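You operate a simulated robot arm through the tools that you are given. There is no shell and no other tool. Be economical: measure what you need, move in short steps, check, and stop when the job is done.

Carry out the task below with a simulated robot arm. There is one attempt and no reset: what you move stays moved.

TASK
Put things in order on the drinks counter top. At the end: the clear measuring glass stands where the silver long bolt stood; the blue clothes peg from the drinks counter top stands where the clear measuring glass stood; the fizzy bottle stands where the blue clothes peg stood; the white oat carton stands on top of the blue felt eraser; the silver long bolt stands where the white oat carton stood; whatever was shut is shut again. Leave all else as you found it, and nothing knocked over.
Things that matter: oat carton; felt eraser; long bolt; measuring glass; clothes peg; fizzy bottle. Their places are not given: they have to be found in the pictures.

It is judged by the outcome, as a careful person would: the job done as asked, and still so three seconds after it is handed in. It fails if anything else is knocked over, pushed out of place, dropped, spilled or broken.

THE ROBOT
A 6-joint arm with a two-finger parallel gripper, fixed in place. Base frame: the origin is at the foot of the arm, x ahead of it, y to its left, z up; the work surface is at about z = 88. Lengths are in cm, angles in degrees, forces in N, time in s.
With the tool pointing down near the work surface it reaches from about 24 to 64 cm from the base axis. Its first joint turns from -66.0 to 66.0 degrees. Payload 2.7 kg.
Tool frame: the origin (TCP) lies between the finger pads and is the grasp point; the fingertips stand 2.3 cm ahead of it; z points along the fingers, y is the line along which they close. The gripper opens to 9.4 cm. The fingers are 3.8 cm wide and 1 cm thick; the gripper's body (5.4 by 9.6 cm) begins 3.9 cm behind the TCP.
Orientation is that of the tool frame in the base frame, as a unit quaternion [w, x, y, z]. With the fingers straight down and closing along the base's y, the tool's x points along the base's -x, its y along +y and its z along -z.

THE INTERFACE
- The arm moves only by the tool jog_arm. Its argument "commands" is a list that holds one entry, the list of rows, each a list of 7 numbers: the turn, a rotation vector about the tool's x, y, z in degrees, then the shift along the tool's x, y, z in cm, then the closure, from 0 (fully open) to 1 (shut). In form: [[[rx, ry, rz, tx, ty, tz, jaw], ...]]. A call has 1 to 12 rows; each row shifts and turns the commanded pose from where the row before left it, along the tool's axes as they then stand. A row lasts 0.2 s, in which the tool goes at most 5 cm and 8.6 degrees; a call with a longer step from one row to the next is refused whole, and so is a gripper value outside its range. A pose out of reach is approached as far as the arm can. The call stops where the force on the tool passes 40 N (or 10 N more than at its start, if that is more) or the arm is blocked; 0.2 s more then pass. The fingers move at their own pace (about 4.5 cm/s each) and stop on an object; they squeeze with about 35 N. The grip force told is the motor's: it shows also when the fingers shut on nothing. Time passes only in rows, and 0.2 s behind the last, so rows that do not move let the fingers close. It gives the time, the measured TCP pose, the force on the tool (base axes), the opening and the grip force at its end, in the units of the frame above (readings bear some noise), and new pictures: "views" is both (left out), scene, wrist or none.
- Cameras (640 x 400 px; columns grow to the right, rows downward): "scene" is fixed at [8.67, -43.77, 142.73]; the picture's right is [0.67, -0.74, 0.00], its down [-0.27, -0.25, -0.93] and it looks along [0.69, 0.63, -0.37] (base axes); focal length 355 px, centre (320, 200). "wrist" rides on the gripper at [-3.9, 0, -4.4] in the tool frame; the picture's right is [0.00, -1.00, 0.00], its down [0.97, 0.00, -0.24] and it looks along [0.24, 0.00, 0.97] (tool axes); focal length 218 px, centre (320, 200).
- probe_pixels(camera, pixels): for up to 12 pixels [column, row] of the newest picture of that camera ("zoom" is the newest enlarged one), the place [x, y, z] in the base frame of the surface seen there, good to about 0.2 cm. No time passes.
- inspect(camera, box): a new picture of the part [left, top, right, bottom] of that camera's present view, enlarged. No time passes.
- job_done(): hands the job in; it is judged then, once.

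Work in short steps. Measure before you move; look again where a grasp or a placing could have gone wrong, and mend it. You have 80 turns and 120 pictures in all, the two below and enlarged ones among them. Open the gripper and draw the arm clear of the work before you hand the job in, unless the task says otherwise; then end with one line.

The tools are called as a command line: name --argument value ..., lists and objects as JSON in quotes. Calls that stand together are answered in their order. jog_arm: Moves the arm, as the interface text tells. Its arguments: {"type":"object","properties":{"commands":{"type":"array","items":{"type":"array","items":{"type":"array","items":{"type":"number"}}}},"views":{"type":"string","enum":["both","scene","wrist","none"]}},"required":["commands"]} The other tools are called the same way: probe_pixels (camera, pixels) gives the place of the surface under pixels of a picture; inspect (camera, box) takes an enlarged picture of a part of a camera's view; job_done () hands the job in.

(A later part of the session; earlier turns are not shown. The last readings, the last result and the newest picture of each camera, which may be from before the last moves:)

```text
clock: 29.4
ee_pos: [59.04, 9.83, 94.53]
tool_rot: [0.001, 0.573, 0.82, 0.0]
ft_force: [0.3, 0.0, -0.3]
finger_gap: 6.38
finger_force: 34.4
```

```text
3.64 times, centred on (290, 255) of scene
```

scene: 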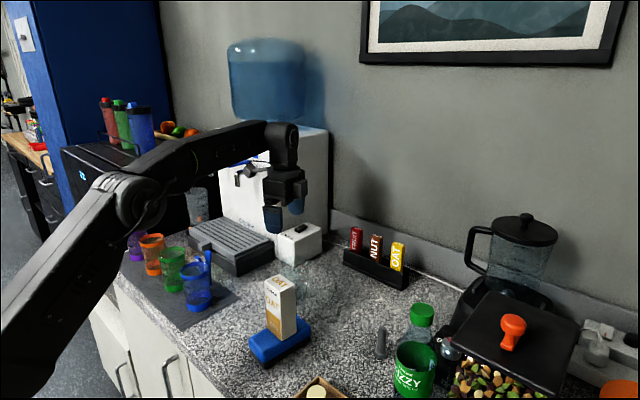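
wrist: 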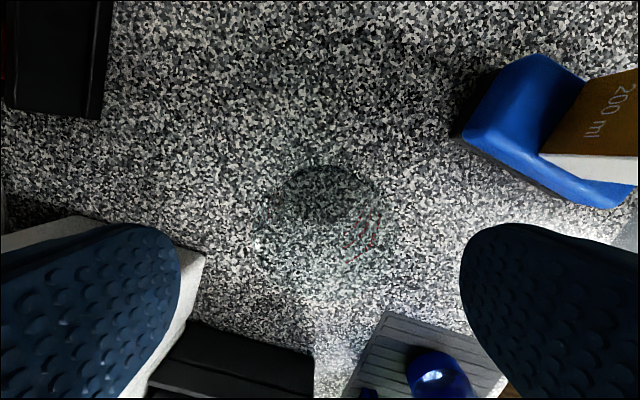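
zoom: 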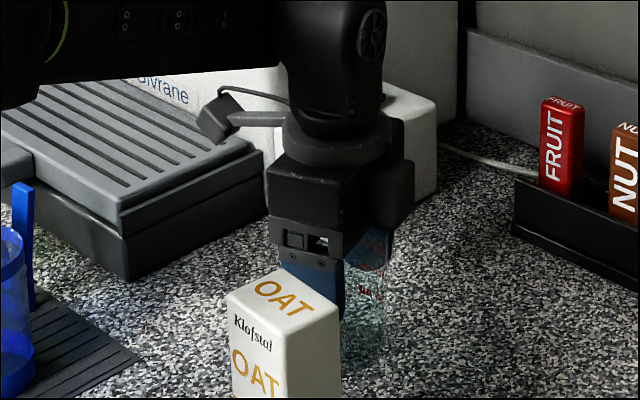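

Gripped. Lift 6 cm and carry to (51.05, 21.9).

jog_arm --commands '[[[0, 0, 0, 0, 0, -3, 1], [0, 0, 0, 0, 0, -3, 1], [0, 0, 0, 2.81, -0.675, 0, 1], [0, 0, 0, 2.81, -0.675, 0, 1], [0, 0, 0, 2.81, -0.675, 0, 1], [0, 0, 0, 2.81, -0.675, 0, 1], [0, 0, 0, 2.81, -0.675, 0, 1], [0, 0, 0, 0, 0, 0, 1]]]'

inspect --camera "scene" --box '[160, 200, 320, 320]'

```text
clock: 31.2
ee_pos: [50.93, 21.92, 100.54]
tool_rot: [0.0, 0.573, 0.819, 0.001]
ft_force: [-0.6, 1.0, -1.6]
finger_gap: 6.33
finger_force: 34.8
```

scene: 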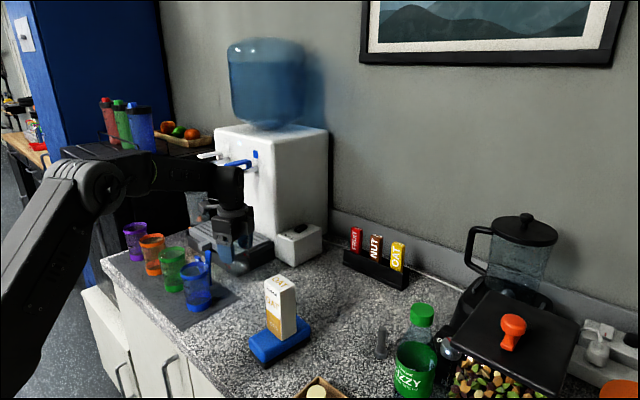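
wrist: 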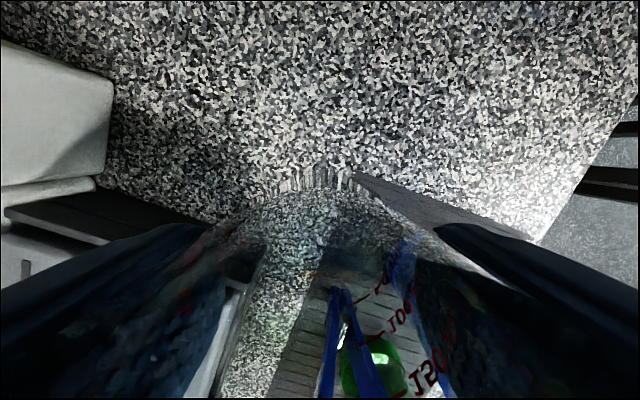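

```text
3.33 times, centred on (240, 260) of scene
```

zoom: 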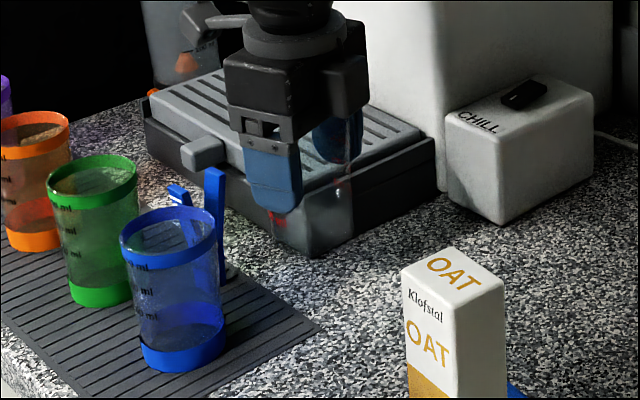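

jog_arm --commands '[[[0, 0, 0, -0.15, 0.4, 2.8, 1], [0, 0, 0, 0, 0, 2.8, 1], [0, 0, 0, 0, 0, 0, 1]]]' --views "none"

jog_arm --commands '[[[0, 0, 0, 0, 0, 0.2, 1], [0, 0, 0, 0, 0, 0, 1]]]' --views "scene"

inspect --camera "scene" --box '[160, 200, 320, 320]'

```text
clock: 32.0
ee_pos: [51.49, 21.98, 94.81]
tool_rot: [0.001, 0.574, 0.819, 0.001]
ft_force: [-0.2, -0.6, -1.5]
finger_gap: 6.33
finger_force: 34.9
```

```text
clock: 32.6
ee_pos: [51.45, 21.98, 94.5]
tool_rot: [0.001, 0.573, 0.819, 0.001]
ft_force: [-0.1, -0.1, -1.7]
finger_gap: 6.35
finger_force: 35.1
```

scene: 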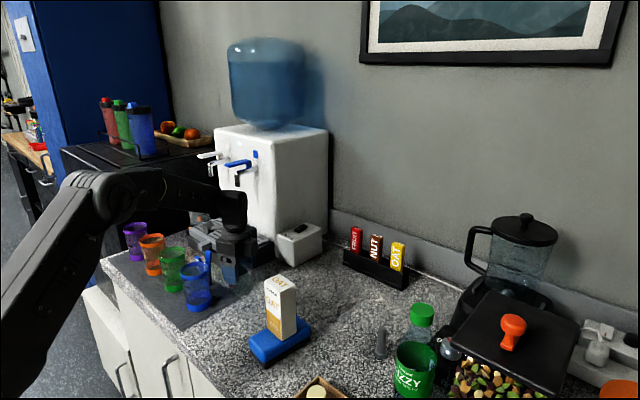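

```text
3.33 times, centred on (240, 260) of scene
```

zoom: 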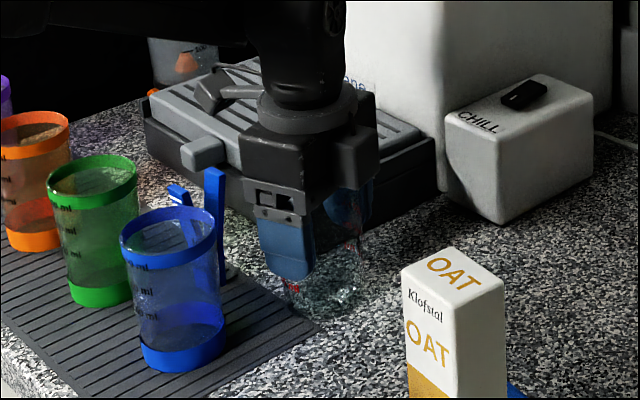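

jog_arm --commands '[[[0, 0, 0, 0, 0, 0.2, 1], [0, 0, 0, 0, 0, 0, 1]]]' --views "none"

```text
clock: 33.2
ee_pos: [51.4, 21.94, 94.43]
tool_rot: [0.0, 0.574, 0.819, 0.0]
ft_force: [-1.2, -1.4, 3.2]
finger_gap: 6.34
finger_force: 34.8
```

Contact. Open part-way and lift.

jog_arm --commands '[[[0, 0, 0, 0, 0, 0, 0.3], [0, 0, 0, 0, 0, 0, 0.15], [0, 0, 0, 0, 0, 0, 0.1], [0, 0, 0, 0, 0, 0, 0.1], [0, 0, 0, 0, 0, -2.5, 0.1], [0, 0, 0, 0, 0, -4, 0.1], [0, 0, 0, 0, 0, -4.5, 0], [0, 0, 0, 0, 0, -4, 0], [0, 0, 0, 0, 0, 0, 0]]]'

inspect --camera "scene" --box '[160, 200, 320, 320]'

inspect --camera "wrist" --box '[200, 120, 460, 400]'

```text
clock: 35.2
ee_pos: [51.48, 22.19, 109.4]
tool_rot: [0.0, 0.573, 0.819, -0.001]
ft_force: [0.3, -0.6, 0.2]
finger_gap: 9.39
finger_force: 0.1
```

scene: 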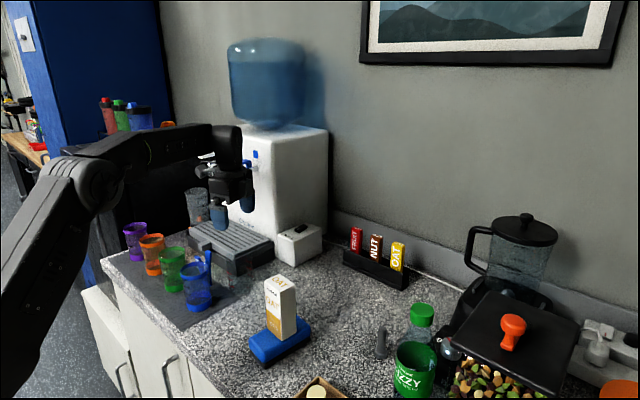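
wrist: 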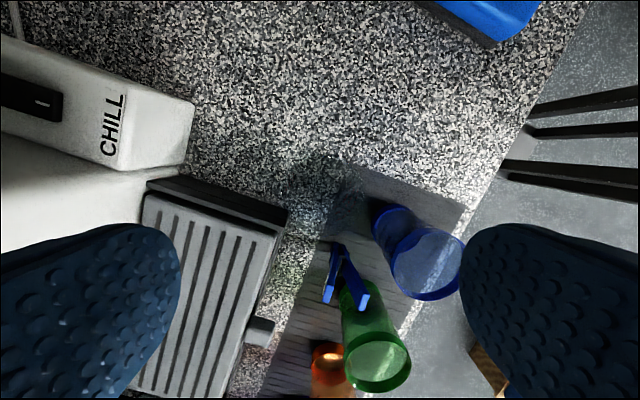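

```text
3.33 times, centred on (240, 260) of scene
```

zoom: 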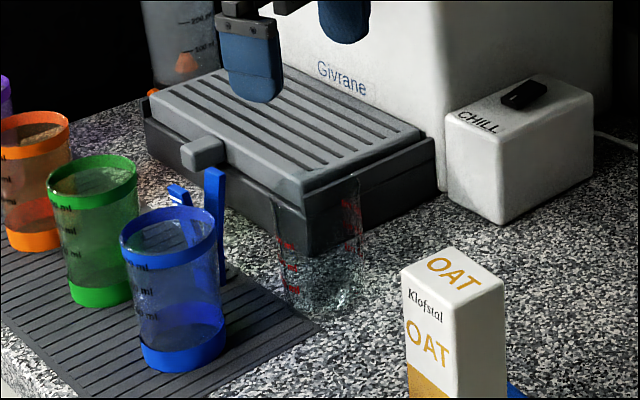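

```text
1.43 times, centred on (330, 260) of wrist
```

zoom: 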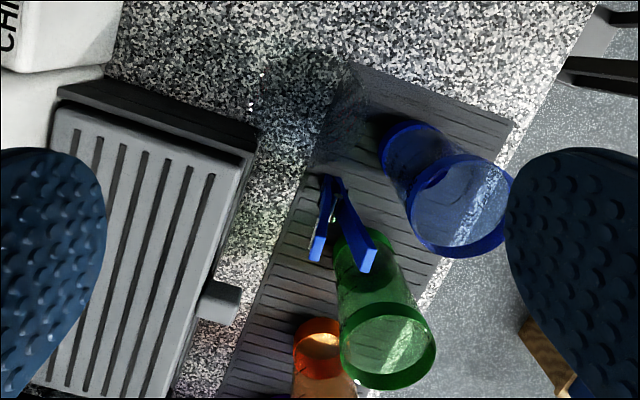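

Glass stands in the bolt's place. Rotate back and look at the peg from right above.

jog_arm --commands '[[[0, 0, -7.8, 0, 0, -0.3, 0], [0, 0, -7.8, 0, 0, -0.3, 0], [0, 0, -7.8, 0, 0, -0.3, 0], [0, 0, -7.8, 0, 0, -0.3, 0], [0, 0, -7.8, 0, 0, 0, 0], [0, 0, -7.8, 0, 0, 0, 0], [0, 0, -7.8, 0, 0, 0, 0], [0, 0, -7.8, 0, 0, 0, 0], [0, 0, -7.6, 0, 0, 0, 0], [0, 0, 0, 4.2, 2.4, 0, 0.4], [0, 0, 0, 4.2, 2.4, 0, 0.4], [0, 0, 0, 0, 2.2, 0, 0.4]]]' --views "wrist"

inspect --camera "wrist" --box '[240, 90, 400, 210]'

inspect --camera "scene" --box '[160, 230, 240, 300]'

```text
clock: 37.8
ee_pos: [43.0, 28.88, 110.65]
tool_rot: [-0.001, 0.0, 1.0, 0.0]
ft_force: [0.0, 0.3, 0.3]
finger_gap: 5.63
finger_force: 0.0
```

wrist: 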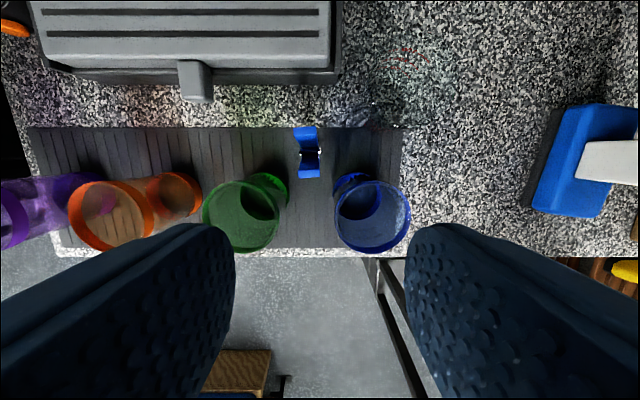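

```text
3.33 times, centred on (320, 150) of wrist
```

zoom: 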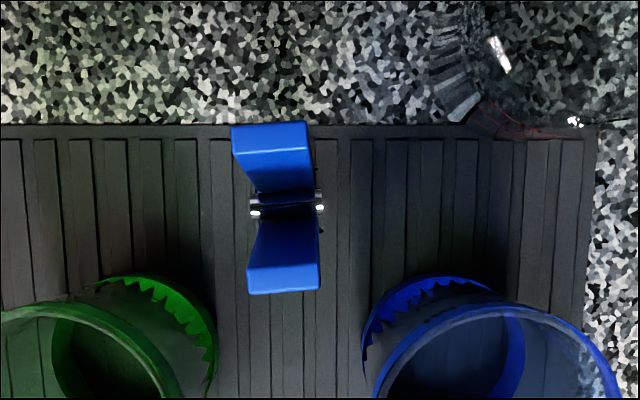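

```text
5.71 times, centred on (200, 265) of scene
```

zoom: 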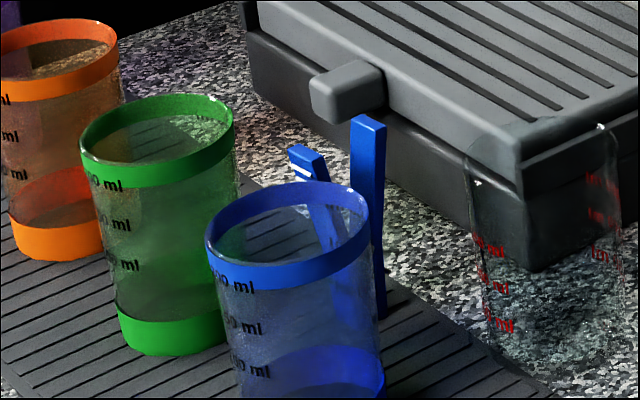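

probe_pixels --camera "wrist" --pixels '[[295, 130], [316, 129], [306, 132], [299, 175], [319, 174], [309, 172], [309, 150], [304, 154], [316, 153]]'

probe_pixels --camera "wrist" --pixels '[[204, 215], [277, 215], [240, 182], [240, 250], [288, 190], [335, 215], [410, 215], [372, 181], [372, 248], [340, 175], [213, 100], [186, 100]]'

```text
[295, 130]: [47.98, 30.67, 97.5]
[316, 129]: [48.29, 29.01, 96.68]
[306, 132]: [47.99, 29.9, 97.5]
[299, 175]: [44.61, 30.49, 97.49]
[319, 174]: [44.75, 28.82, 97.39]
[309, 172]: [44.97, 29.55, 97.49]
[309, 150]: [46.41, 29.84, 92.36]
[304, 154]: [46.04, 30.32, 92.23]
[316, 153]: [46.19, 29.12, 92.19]
```

```text
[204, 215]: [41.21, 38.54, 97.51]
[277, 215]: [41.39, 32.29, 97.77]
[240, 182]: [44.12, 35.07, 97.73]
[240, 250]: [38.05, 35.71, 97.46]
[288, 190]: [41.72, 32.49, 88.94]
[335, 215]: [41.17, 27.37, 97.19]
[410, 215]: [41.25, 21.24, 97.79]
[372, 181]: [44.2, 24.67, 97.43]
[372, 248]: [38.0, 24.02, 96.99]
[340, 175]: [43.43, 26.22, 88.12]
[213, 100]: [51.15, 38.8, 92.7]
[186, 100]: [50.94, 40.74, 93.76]
```

Peg centre (46.4, 29.75), 1.7 wide in y, top 97.5. Grip it across y above its spring.

jog_arm --commands '[[[0, 0, 0, -3.45, 0.86, 0, 0.58], [0, 0, 0, 0, 0, 4.5, 0.58], [0, 0, 0, 0, 0, 0, 0.58]]]' --views "wrist"

inspect --camera "wrist" --box '[220, 140, 420, 300]'

```text
clock: 38.6
ee_pos: [46.63, 29.58, 106.28]
tool_rot: [0.0, 0.0, 1.0, 0.0]
ft_force: [0.6, 0.2, 0.2]
finger_gap: 3.96
finger_force: 0.1
```

wrist: 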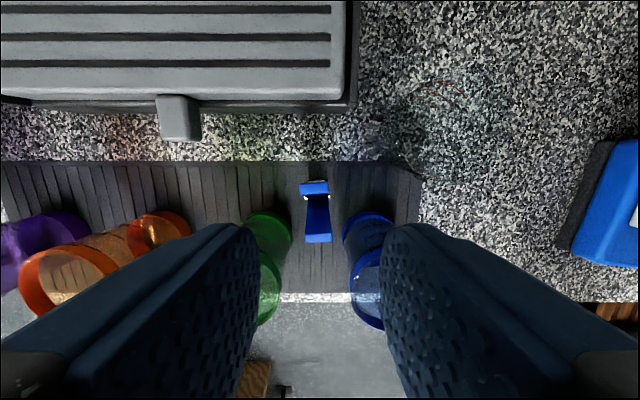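

```text
2.50 times, centred on (320, 220) of wrist
```

zoom: 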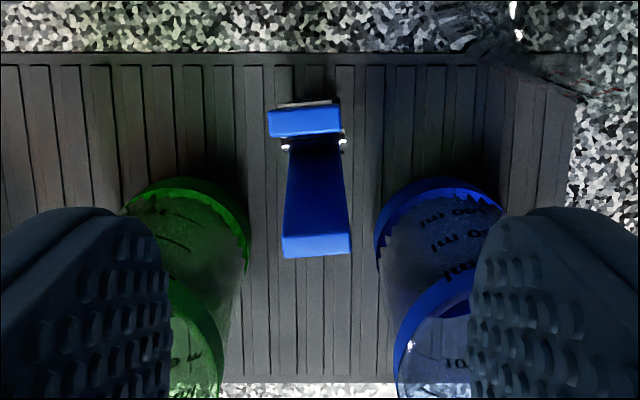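

jog_arm --commands '[[[0, 0, -4, 0.1, 0.15, 3.5, 0.58], [0, 0, 0, 0, 0, 4, 0.58], [0, 0, 0, 0, 0, 3.4, 0.58], [0, 0, 0, 0, 0, 0, 0.58], [0, 0, 0, 0, 0, 0, 0.8], [0, 0, 0, 0, 0, 0, 1], [0, 0, 0, 0, 0, 0, 1], [0, 0, 0, 0, 0, 0, 1]]]' --views "scene"

inspect --camera "scene" --box '[160, 200, 320, 320]'

```text
clock: 40.4
ee_pos: [46.58, 30.0, 95.23]
tool_rot: [-0.001, -0.035, 0.999, 0.0]
ft_force: [-1.0, 0.6, 0.2]
finger_gap: 1.73
finger_force: 35.0
```

scene: 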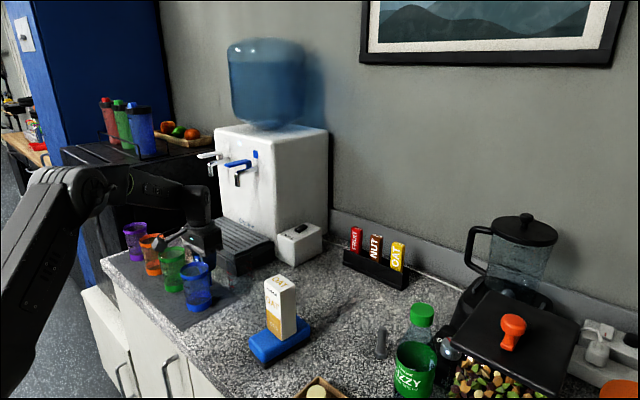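

```text
3.33 times, centred on (240, 260) of scene
```

zoom: 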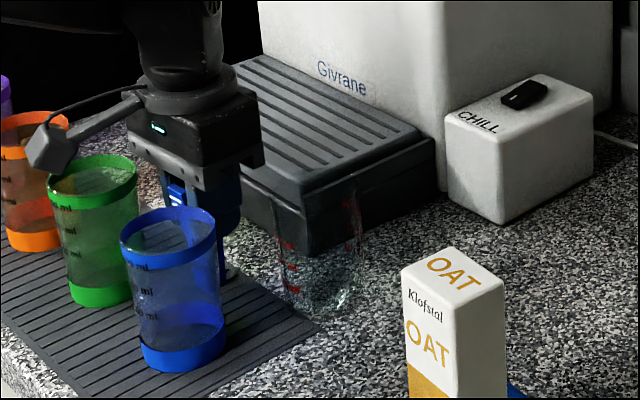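

jog_arm --commands '[[[0, 0, 0, 0, 0, -4.5, 1], [0, 0, 0, 0, 0, -4.8, 1], [0, 0, 0, 0, 0, -4.7, 1], [0, 0, 0, -1.87, -3.467, 0, 1], [0, 0, 0, -1.87, -3.467, 0, 1], [0, 0, 0, -1.87, -3.467, 0, 1], [0, 0, 0, -1.87, -3.467, 0, 1], [0, 0, 0, -1.87, -3.467, 0, 1], [0, 0, 0, -1.87, -3.467, 0, 1], [0, 0, 0, 0, 0, 0, 1]]]'

inspect --camera "scene" --box '[160, 160, 340, 320]'

```text
clock: 42.6
ee_pos: [59.4, 9.84, 109.35]
tool_rot: [0.0, -0.035, 0.999, 0.0]
ft_force: [-0.9, 0.1, 0.3]
finger_gap: 1.7
finger_force: 34.9
```

scene: 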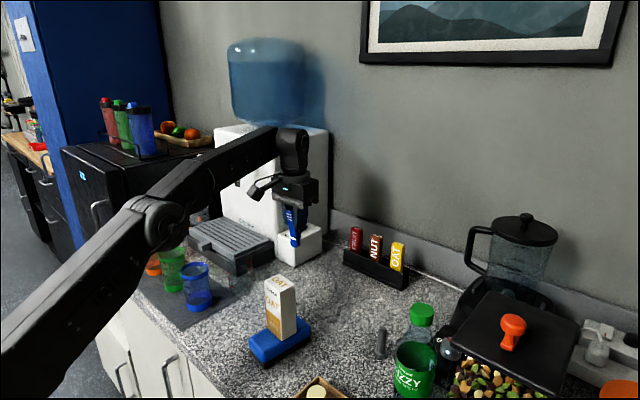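
wrist: 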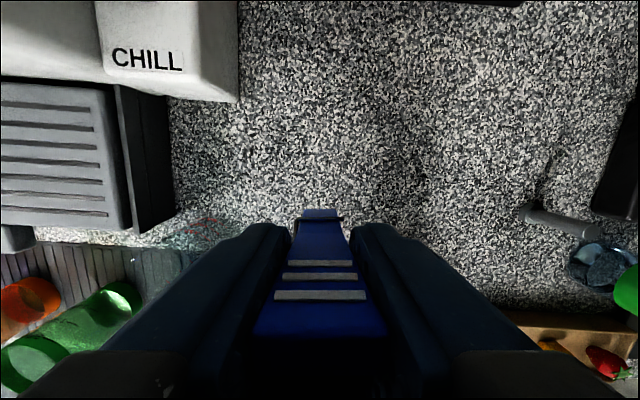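

```text
2.50 times, centred on (250, 240) of scene
```

zoom: 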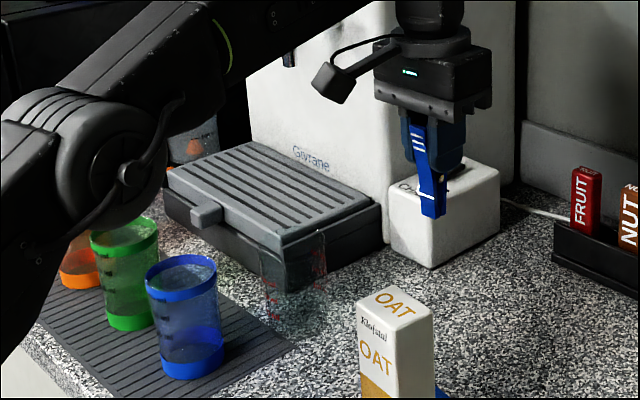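

jog_arm --commands '[[[0, 0, 0, 0.15, 0.15, 4.6, 1], [0, 0, 0, 0, 0, 4.6, 1], [0, 0, 0, 0, 0, 4.6, 1], [0, 0, 0, 0, 0, 0, 1]]]' --views "scene"

jog_arm --commands '[[[0, 0, 0, 0, 0, 0.2, 1], [0, 0, 0, 0, 0, 0, 1]]]' --views "none"

inspect --camera "scene" --box '[230, 200, 350, 310]'

```text
clock: 43.6
ee_pos: [58.98, 10.05, 95.43]
tool_rot: [0.0, -0.035, 0.999, -0.001]
ft_force: [-0.2, 0.3, 0.6]
finger_gap: 1.68
finger_force: 35.4
```

scene: 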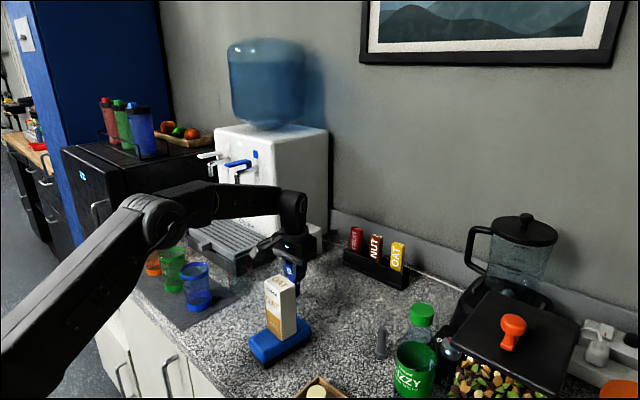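

```text
clock: 44.2
ee_pos: [59.02, 10.04, 95.29]
tool_rot: [0.0, -0.035, 0.999, 0.0]
ft_force: [-0.6, -0.2, -0.6]
finger_gap: 1.7
finger_force: 35.2
```

```text
3.64 times, centred on (290, 255) of scene
```

zoom: 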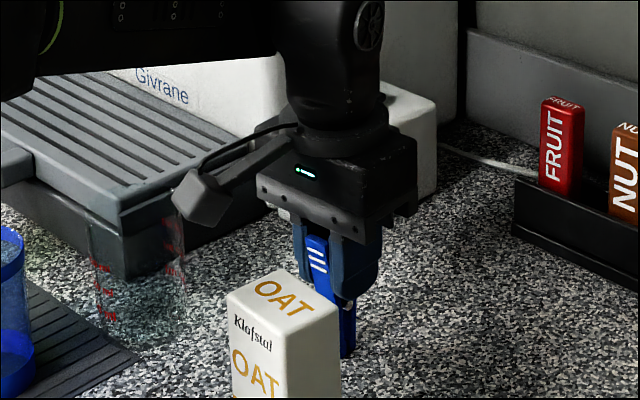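

jog_arm --commands '[[[0, 0, 0, 0, 0, 0.15, 1], [0, 0, 0, 0, 0, 0, 1]]]' --views "none"

jog_arm --commands '[[[0, 0, 0, 0, 0, 0.15, 1], [0, 0, 0, 0, 0, 0, 1]]]' --views "none"

```text
clock: 44.8
ee_pos: [58.89, 9.98, 95.22]
tool_rot: [0.002, -0.035, 0.999, 0.0]
ft_force: [-2.3, -1.1, 6.8]
finger_gap: 1.71
finger_force: 34.9
```

```text
clock: 45.4
ee_pos: [58.94, 10.08, 95.19]
tool_rot: [0.003, -0.035, 0.999, 0.0]
ft_force: [-4.0, -2.7, 23.0]
finger_gap: 1.69
finger_force: 34.8
```

Contact. Back off 0.1, release, lift.

jog_arm --commands '[[[0, 0, 0, 0, 0, -0.12, 1], [0, 0, 0, 0, 0, 0, 1], [0, 0, 0, 0, 0, 0, 0.75], [0, 0, 0, 0, 0, 0, 0.55], [0, 0, 0, 0, 0, 0, 0.55], [0, 0, 0, 0, 0, -2, 0.55], [0, 0, 0, 0, 0, -4, 0.55], [0, 0, 0, 0, 0, -4.5, 0.55], [0, 0, 0, 0, 0, -4, 0.55]]]'

inspect --camera "scene" --box '[230, 200, 350, 310]'

```text
clock: 47.4
ee_pos: [59.04, 10.29, 109.64]
tool_rot: [0.0, -0.035, 0.999, 0.0]
ft_force: [0.4, -0.3, -0.5]
finger_gap: 4.24
finger_force: 0.0
```

scene: 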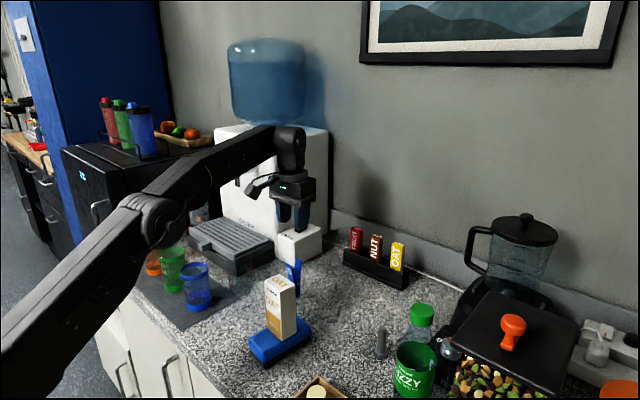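
wrist: 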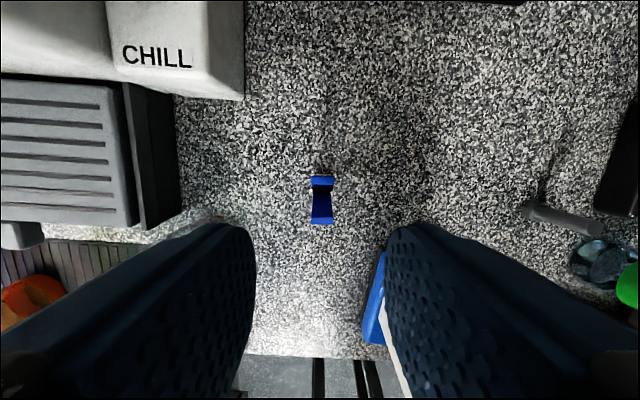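

```text
3.64 times, centred on (290, 255) of scene
```

zoom: 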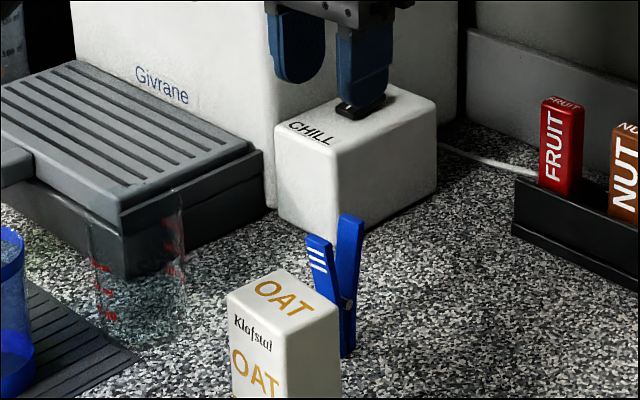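

Peg stands at the glass's old place. Check obstacles round the bottle before going there.

probe_pixels --camera "scene" --pixels '[[512, 325], [465, 340], [490, 295], [560, 380], [510, 225], [480, 245], [445, 345], [422, 308], [430, 345], [412, 378]]'

jog_arm --commands '[[[0, 0, 4, 0, 0, -3, 0.4], [0, 0, 0, 1, -3, -3, 0.4], [0, 0, 0, 1, -4.3, -1, 0.4], [0, 0, 0, 1, -4.6, 0, 0.4], [0, 0, 0, 1, -4.6, 0, 0.4], [0, 0, 0, 1, -4.6, 0, 0.4], [0, 0, 0, 1, -4.6, 0, 0.4], [0, 0, 0, 1, -4.6, 0, 0.4], [0, 0, 0, 1.5, -4.0, 0, 0.4], [0, 0, 0, 0, -2, 0, 0.4], [0, 0, 0, 0, 0, 0, 0.4]]]'

```text
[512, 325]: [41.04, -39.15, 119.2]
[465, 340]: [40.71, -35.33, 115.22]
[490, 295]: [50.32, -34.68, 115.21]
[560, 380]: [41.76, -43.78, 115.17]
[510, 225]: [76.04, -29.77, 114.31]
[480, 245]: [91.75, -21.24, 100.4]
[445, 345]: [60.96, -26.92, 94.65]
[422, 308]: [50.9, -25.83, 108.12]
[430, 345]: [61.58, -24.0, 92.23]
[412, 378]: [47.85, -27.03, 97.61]
```

```text
clock: 49.8
ee_pos: [50.01, -26.5, 116.41]
tool_rot: [0.0, 0.0, 1.0, 0.001]
ft_force: [-0.1, 0.5, 0.7]
finger_gap: 5.63
finger_force: 0.0
out of reach, approached as far as the arm can: row 1
```

scene: 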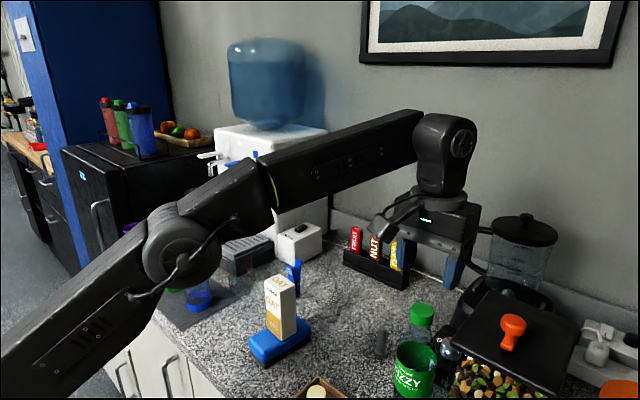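
wrist: 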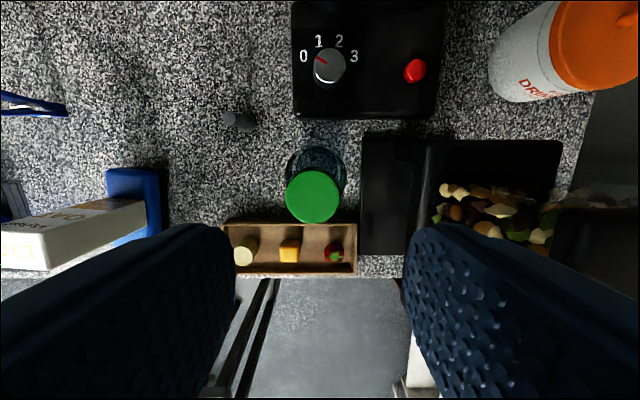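

Probe the lid's near edge and cap centre from this view.

probe_pixels --camera "scene" --pixels '[[456, 340], [470, 318], [484, 297], [460, 345]]'

probe_pixels --camera "wrist" --pixels '[[313, 197], [289, 197], [337, 197], [313, 174], [313, 220], [345, 165], [315, 150], [290, 165]]'

inspect --camera "scene" --box '[370, 280, 470, 400]'

```text
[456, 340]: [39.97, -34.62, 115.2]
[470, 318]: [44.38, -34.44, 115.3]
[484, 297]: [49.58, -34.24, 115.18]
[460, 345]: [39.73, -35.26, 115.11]
```

```text
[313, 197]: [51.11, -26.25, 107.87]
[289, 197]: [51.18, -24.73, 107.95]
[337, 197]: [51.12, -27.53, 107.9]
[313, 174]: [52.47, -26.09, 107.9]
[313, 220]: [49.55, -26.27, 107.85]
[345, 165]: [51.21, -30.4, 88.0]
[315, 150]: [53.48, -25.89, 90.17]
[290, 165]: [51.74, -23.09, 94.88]
```

```text
3.33 times, centred on (420, 340) of scene
```

zoom: 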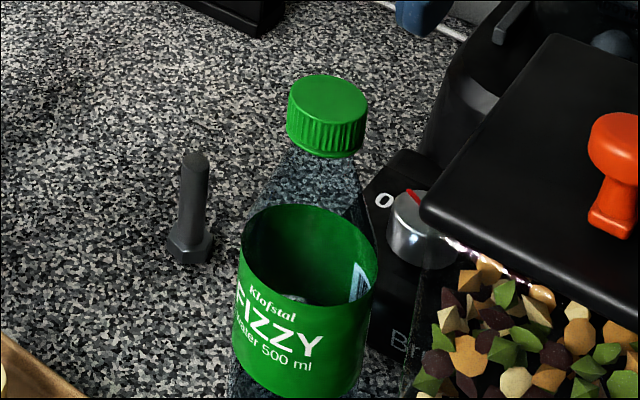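

Cap centre (51.05, -26.13), top 107.9; lid edge at y -34.2, clear. Descend and grip the cap.

jog_arm --commands '[[[0, 0, 0, -1.05, 0.37, 3, 0.4], [0, 0, 0, 0, 0, 3.5, 0.4], [0, 0, 0, 0, 0, 3.4, 0.4], [0, 0, 0, 0, 0, 0, 0.4], [0, 0, 0, 0, 0, 0, 0.6], [0, 0, 0, 0, 0, 0, 1], [0, 0, 0, 0, 0, 0, 1], [0, 0, 0, 0, 0, 0, 1]]]' --views "none"

inspect --camera "scene" --box '[350, 230, 500, 400]'

```text
clock: 51.6
ee_pos: [51.03, -25.95, 106.59]
tool_rot: [0.0, 0.0, 1.0, 0.0]
ft_force: [-0.4, -0.3, 0.2]
finger_gap: 4.93
finger_force: 34.5
```

```text
2.35 times, centred on (425, 315) of scene
```

zoom: 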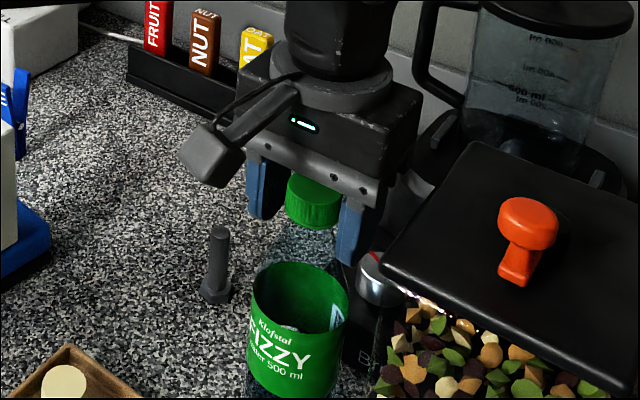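

Jaws stopped at 4.9 cm, wider than the 2.9 cm cap: they're on the shoulder. Reopen, rise 1.4 cm and grip the cap only.

jog_arm --commands '[[[0, 0, 0, 0, 0, 0, 0.3], [0, 0, 0, 0, 0, 0, 0.3], [0, 0, 0, 0, -0.15, -1.4, 0.3], [0, 0, 0, 0, 0, 0, 0.5], [0, 0, 0, 0, 0, 0, 1], [0, 0, 0, 0, 0, 0, 1], [0, 0, 0, 0, 0, 0, 1], [0, 0, 0, 0, 0, 0, 1]]]' --views "scene"

inspect --camera "scene" --box '[350, 230, 500, 400]'

```text
clock: 53.4
ee_pos: [50.94, -26.02, 107.87]
tool_rot: [0.0, 0.0, 1.0, 0.0]
ft_force: [-0.3, 0.5, 2.2]
finger_gap: 4.18
finger_force: 35.2
```

scene: 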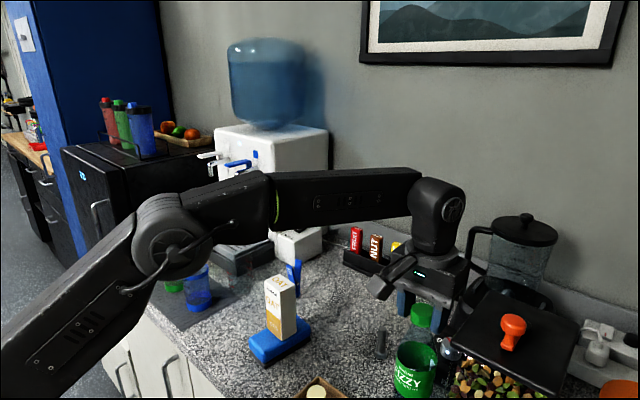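

```text
2.35 times, centred on (425, 315) of scene
```

zoom: 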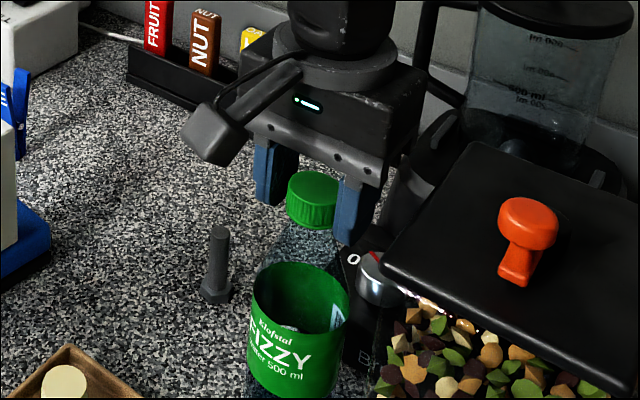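

The bottle's upper part behaves as a cone. A lower grip (near full width) is steadier: open, go down to z 104.5, close.

jog_arm --commands '[[[0, 0, 0, 0, 0, 0, 0.2], [0, 0, 0, 0, 0, 0, 0.2], [0, 0, 0, -0.1, 0, 1.7, 0.2], [0, 0, 0, 0, 0, 1.7, 0.2], [0, 0, 0, 0, 0, 0, 0.3], [0, 0, 0, 0, 0, 0, 0.5], [0, 0, 0, 0, 0, 0, 1], [0, 0, 0, 0, 0, 0, 1], [0, 0, 0, 0, 0, 0, 1]]]' --views "scene"

inspect --camera "scene" --box '[350, 230, 500, 400]'

```text
clock: 55.4
ee_pos: [51.06, -26.18, 104.48]
tool_rot: [0.0, 0.001, 1.0, 0.001]
ft_force: [1.7, 1.4, 0.0]
finger_gap: 6.01
finger_force: 35.2
```

scene: 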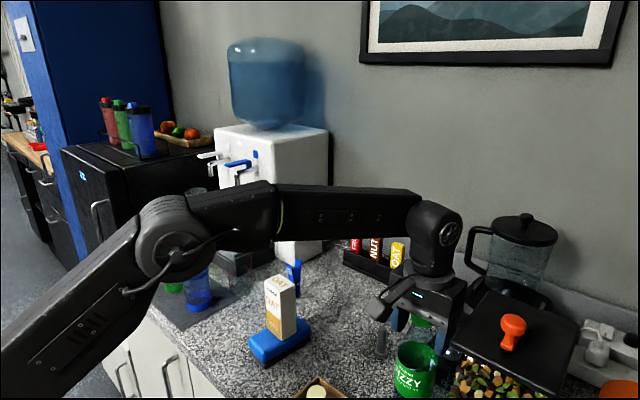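

```text
2.35 times, centred on (425, 315) of scene
```

zoom: 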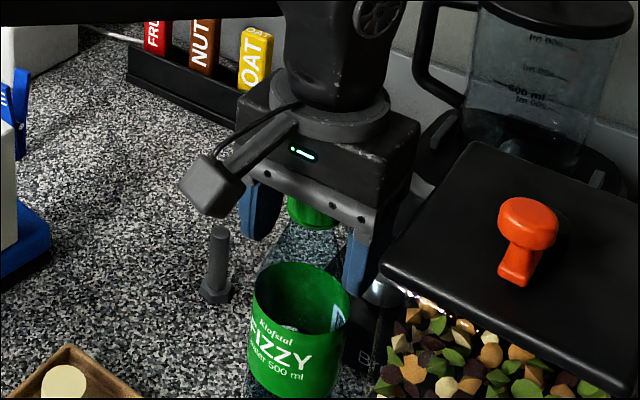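

jog_arm --commands '[[[0, 0, 0, 0, 0, -0.4, 1], [0, 0, 0, 0, 0, -0.6, 1], [0, 0, 0, 0, 0, -1.0, 1], [0, 0, 0, 0, 0, 0, 1], [0, 0, 0, 0, 0, 0, 1]]]' --views "scene"

inspect --camera "scene" --box '[350, 230, 500, 400]'

```text
clock: 56.6
ee_pos: [51.04, -26.15, 106.53]
tool_rot: [0.0, 0.0, 1.0, 0.0]
ft_force: [-0.1, 0.2, -5.2]
finger_gap: 6.0
finger_force: 35.0
```

scene: 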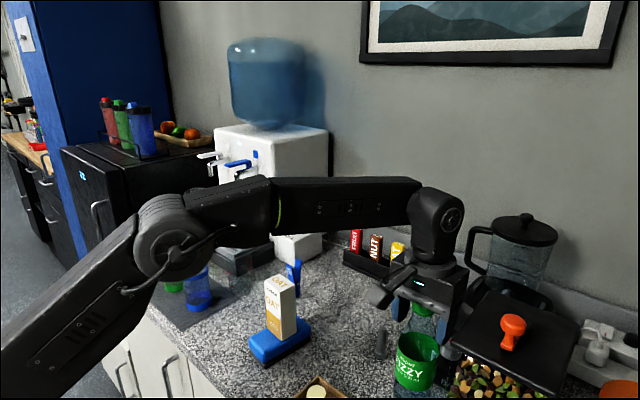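

```text
2.35 times, centred on (425, 315) of scene
```

zoom: 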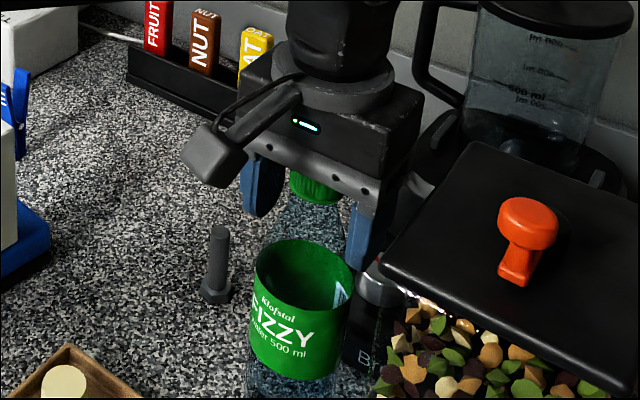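

Lifted, no slip (5.2 N). Raise further and start carrying toward (53, -2) gently.

jog_arm --commands '[[[0, 0, 0, 0, 0, -1.5, 1], [0, 0, 0, 0, 0, -2.5, 1], [0, 0, 0, 0, 0, -2.5, 1], [0, 0, 0, 0, 1, -1, 1], [0, 0, 0, -0.2, 2.3, -0.5, 1], [0, 0, 0, -0.2, 3, -0.5, 1], [0, 0, 0, -0.3, 3, -0.5, 1], [0, 0, 0, -0.3, 3, -0.5, 1], [0, 0, 0, -0.4, 3, -0.4, 1], [0, 0, 0, -0.4, 2.5, 0, 1], [0, 0, 0, -0.2, 1.5, 0, 1], [0, 0, 0, 0, 0, 0, 1]]]'

```text
clock: 59.2
ee_pos: [53.05, -6.88, 116.4]
tool_rot: [0.0, -0.001, 1.0, 0.0]
ft_force: [-0.2, -0.1, -5.9]
finger_gap: 5.97
finger_force: 35.1
```

scene: 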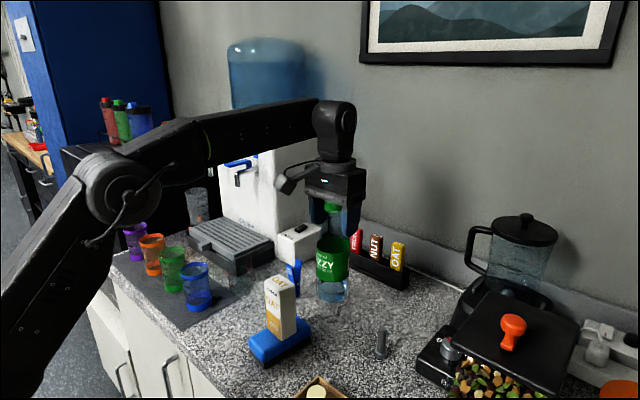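
wrist: 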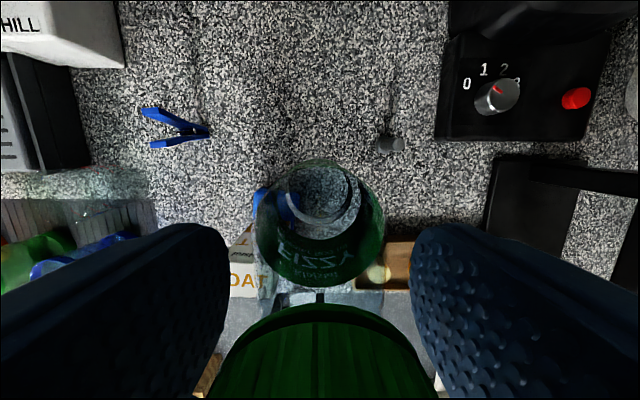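

jog_arm --commands '[[[0, 0, 0, 0, 1, -0.3, 1], [0, 0, 0, 0, 2.5, -0.3, 1], [0, 0, 0, 0, 3, 0, 1], [0, 0, 0, 0, 3, 0, 1], [0, 0, 0, 0, 3, 0, 1], [0, 0, 0, 0.3, 3, 0, 1], [0, 0, 0, 0.8, 2.8, 0, 1], [0, 0, 0, 0.9, 2.8, 0, 1], [0, 0, 0, 0.9, 2.5, 0, 1], [0, 0, 0, 0.6, 1.8, 0, 1], [0, 0, 0, 0.3, 1, 0, 1], [0, 0, 0, 0, 0, 0, 1]]]'

```text
clock: 61.8
ee_pos: [49.43, 19.73, 116.99]
tool_rot: [-0.001, -0.001, 1.0, 0.0]
ft_force: [-0.4, -0.8, -5.8]
finger_gap: 5.94
finger_force: 35.1
```

scene: 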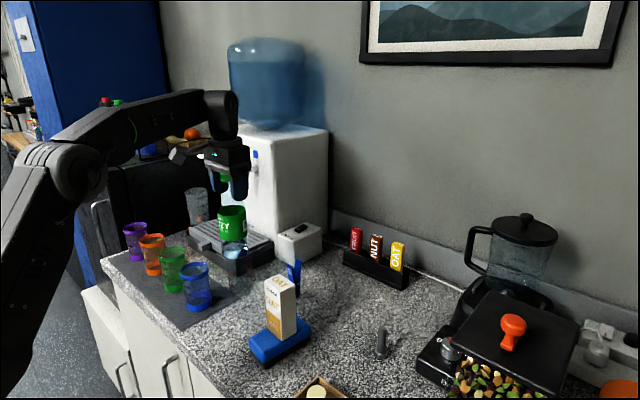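
wrist: 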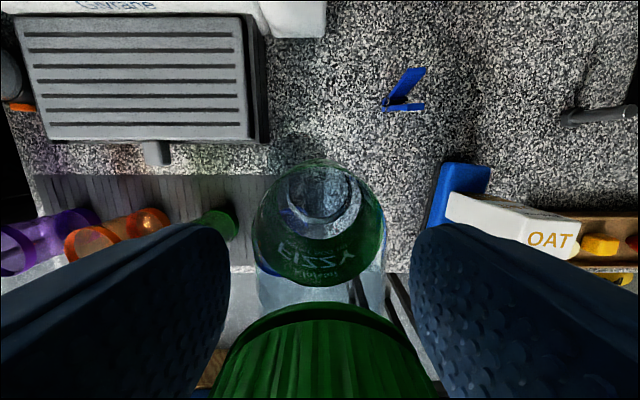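

jog_arm --commands '[[[0, 0, 0, 0.4, 1.5, 0, 1], [0, 0, 0, 0.7, 2.5, 0, 1], [0, 0, 0, 0.7, 2.6, 0, 1], [0, 0, 0, 0.6, 2.2, 0, 1], [0, 0, 0, 0.33, 1.2, 0, 1], [0, 0, 0, 0, 0, 0, 1]]]'

inspect --camera "scene" --box '[140, 140, 300, 320]'

```text
clock: 63.2
ee_pos: [46.67, 29.67, 117.0]
tool_rot: [-0.001, 0.0, 1.0, 0.0]
ft_force: [-0.7, 0.4, -5.6]
finger_gap: 5.99
finger_force: 34.8
```

scene: 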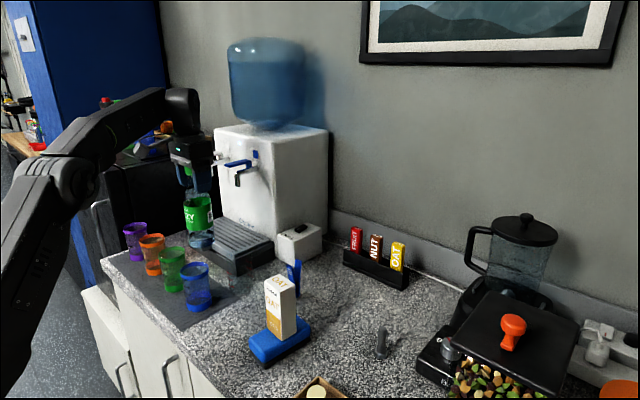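
wrist: 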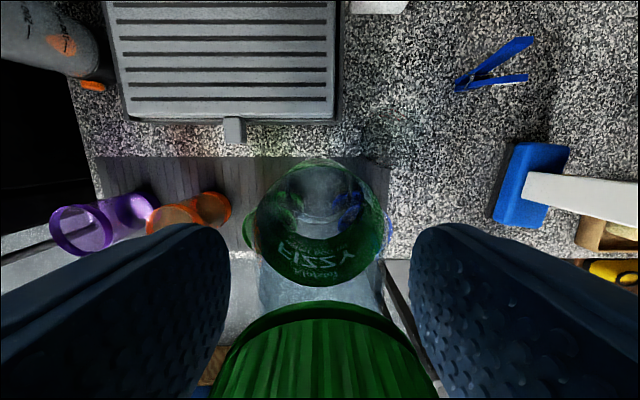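

```text
2.22 times, centred on (220, 230) of scene
```

zoom: 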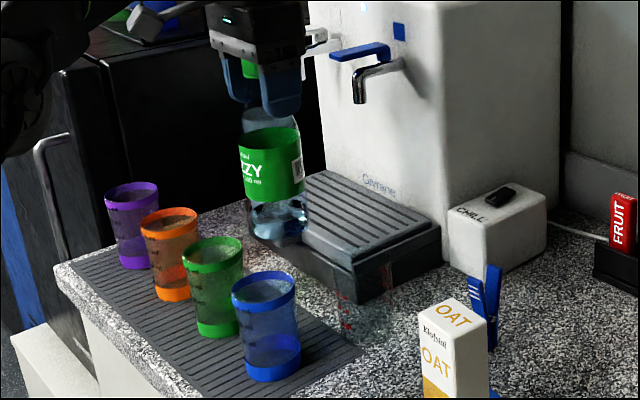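

jog_arm --commands '[[[0, 0, 0, -0.3, 0.05, 1.0, 1], [0, 0, 0, 0, 0, 2, 1], [0, 0, 0, 0, 0, 2, 1], [0, 0, 0, 0, 0, 1.5, 1], [0, 0, 0, 0, 0, 0, 1]]]'

inspect --camera "scene" --box '[140, 180, 280, 320]'

```text
clock: 64.4
ee_pos: [46.86, 29.75, 110.43]
tool_rot: [0.0, 0.0, 1.0, 0.001]
ft_force: [0.5, -0.8, -4.7]
finger_gap: 5.97
finger_force: 34.7
```

scene: 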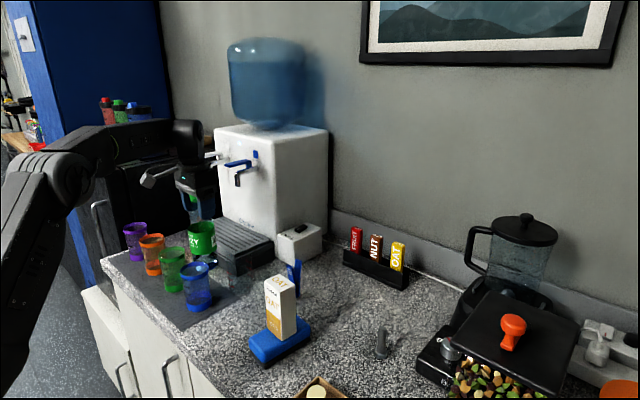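
wrist: 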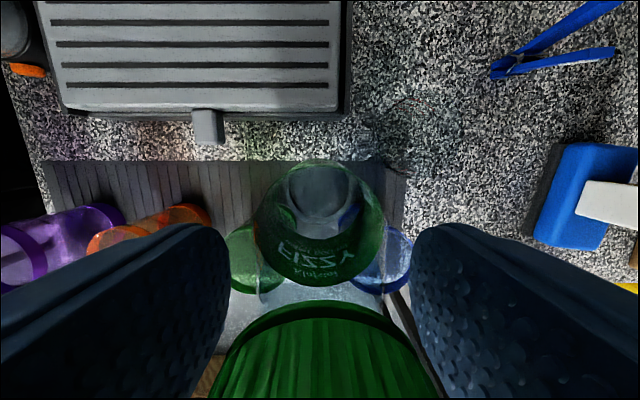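

```text
2.86 times, centred on (210, 250) of scene
```

zoom: 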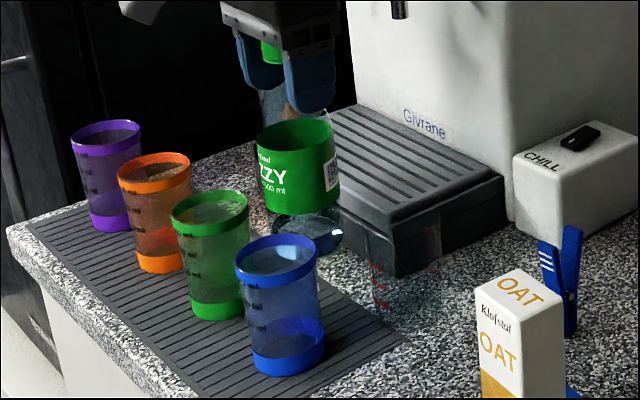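

Bottle is passing between the cups with clearance. Continue down to just above contact.

jog_arm --commands '[[[0, 0, 0, 0, 0, 1.5, 1], [0, 0, 0, 0, 0, 2, 1], [0, 0, 0, 0, 0, 1.6, 1], [0, 0, 0, 0, 0, 0.4, 1], [0, 0, 0, 0, 0, 0, 1]]]' --views "scene"

inspect --camera "scene" --box '[140, 180, 280, 320]'

```text
clock: 65.6
ee_pos: [46.88, 29.57, 104.87]
tool_rot: [0.0, 0.0, 1.0, 0.0]
ft_force: [-0.4, 0.6, -4.3]
finger_gap: 5.93
finger_force: 35.2
```

scene: 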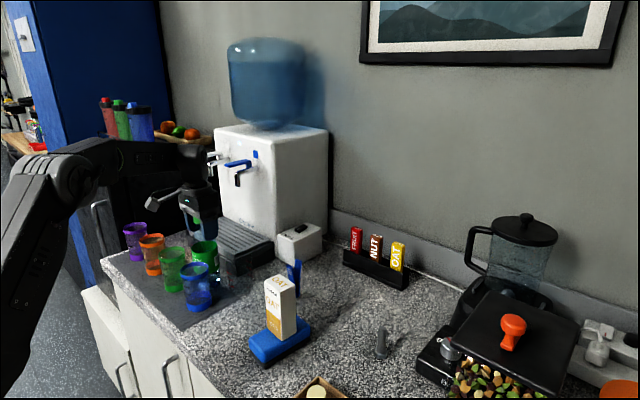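

```text
2.86 times, centred on (210, 250) of scene
```

zoom: 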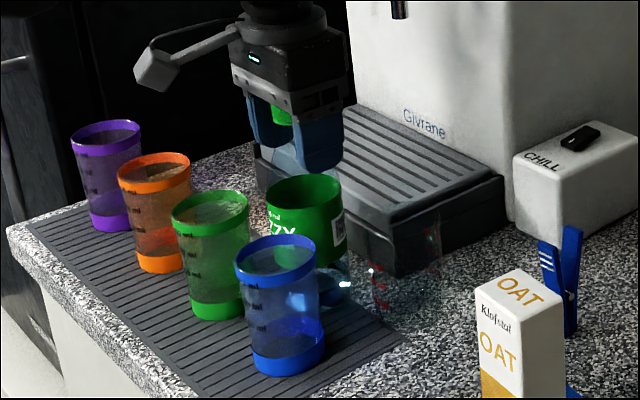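

jog_arm --commands '[[[0, 0, 0, 0, 0, 0.2, 1], [0, 0, 0, 0, 0, 0, 1]]]' --views "none"

jog_arm --commands '[[[0, 0, 0, 0, 0, 0.2, 1], [0, 0, 0, 0, 0, 0, 1]]]' --views "none"

```text
clock: 66.2
ee_pos: [46.79, 29.59, 104.7]
tool_rot: [0.0, 0.0, 1.0, 0.001]
ft_force: [-0.8, -0.3, -4.6]
finger_gap: 5.95
finger_force: 34.9
```

```text
clock: 66.8
ee_pos: [46.79, 29.71, 104.62]
tool_rot: [0.0, 0.0, 1.0, 0.0]
ft_force: [-2.5, -1.0, 3.8]
finger_gap: 5.96
finger_force: 35.4
```

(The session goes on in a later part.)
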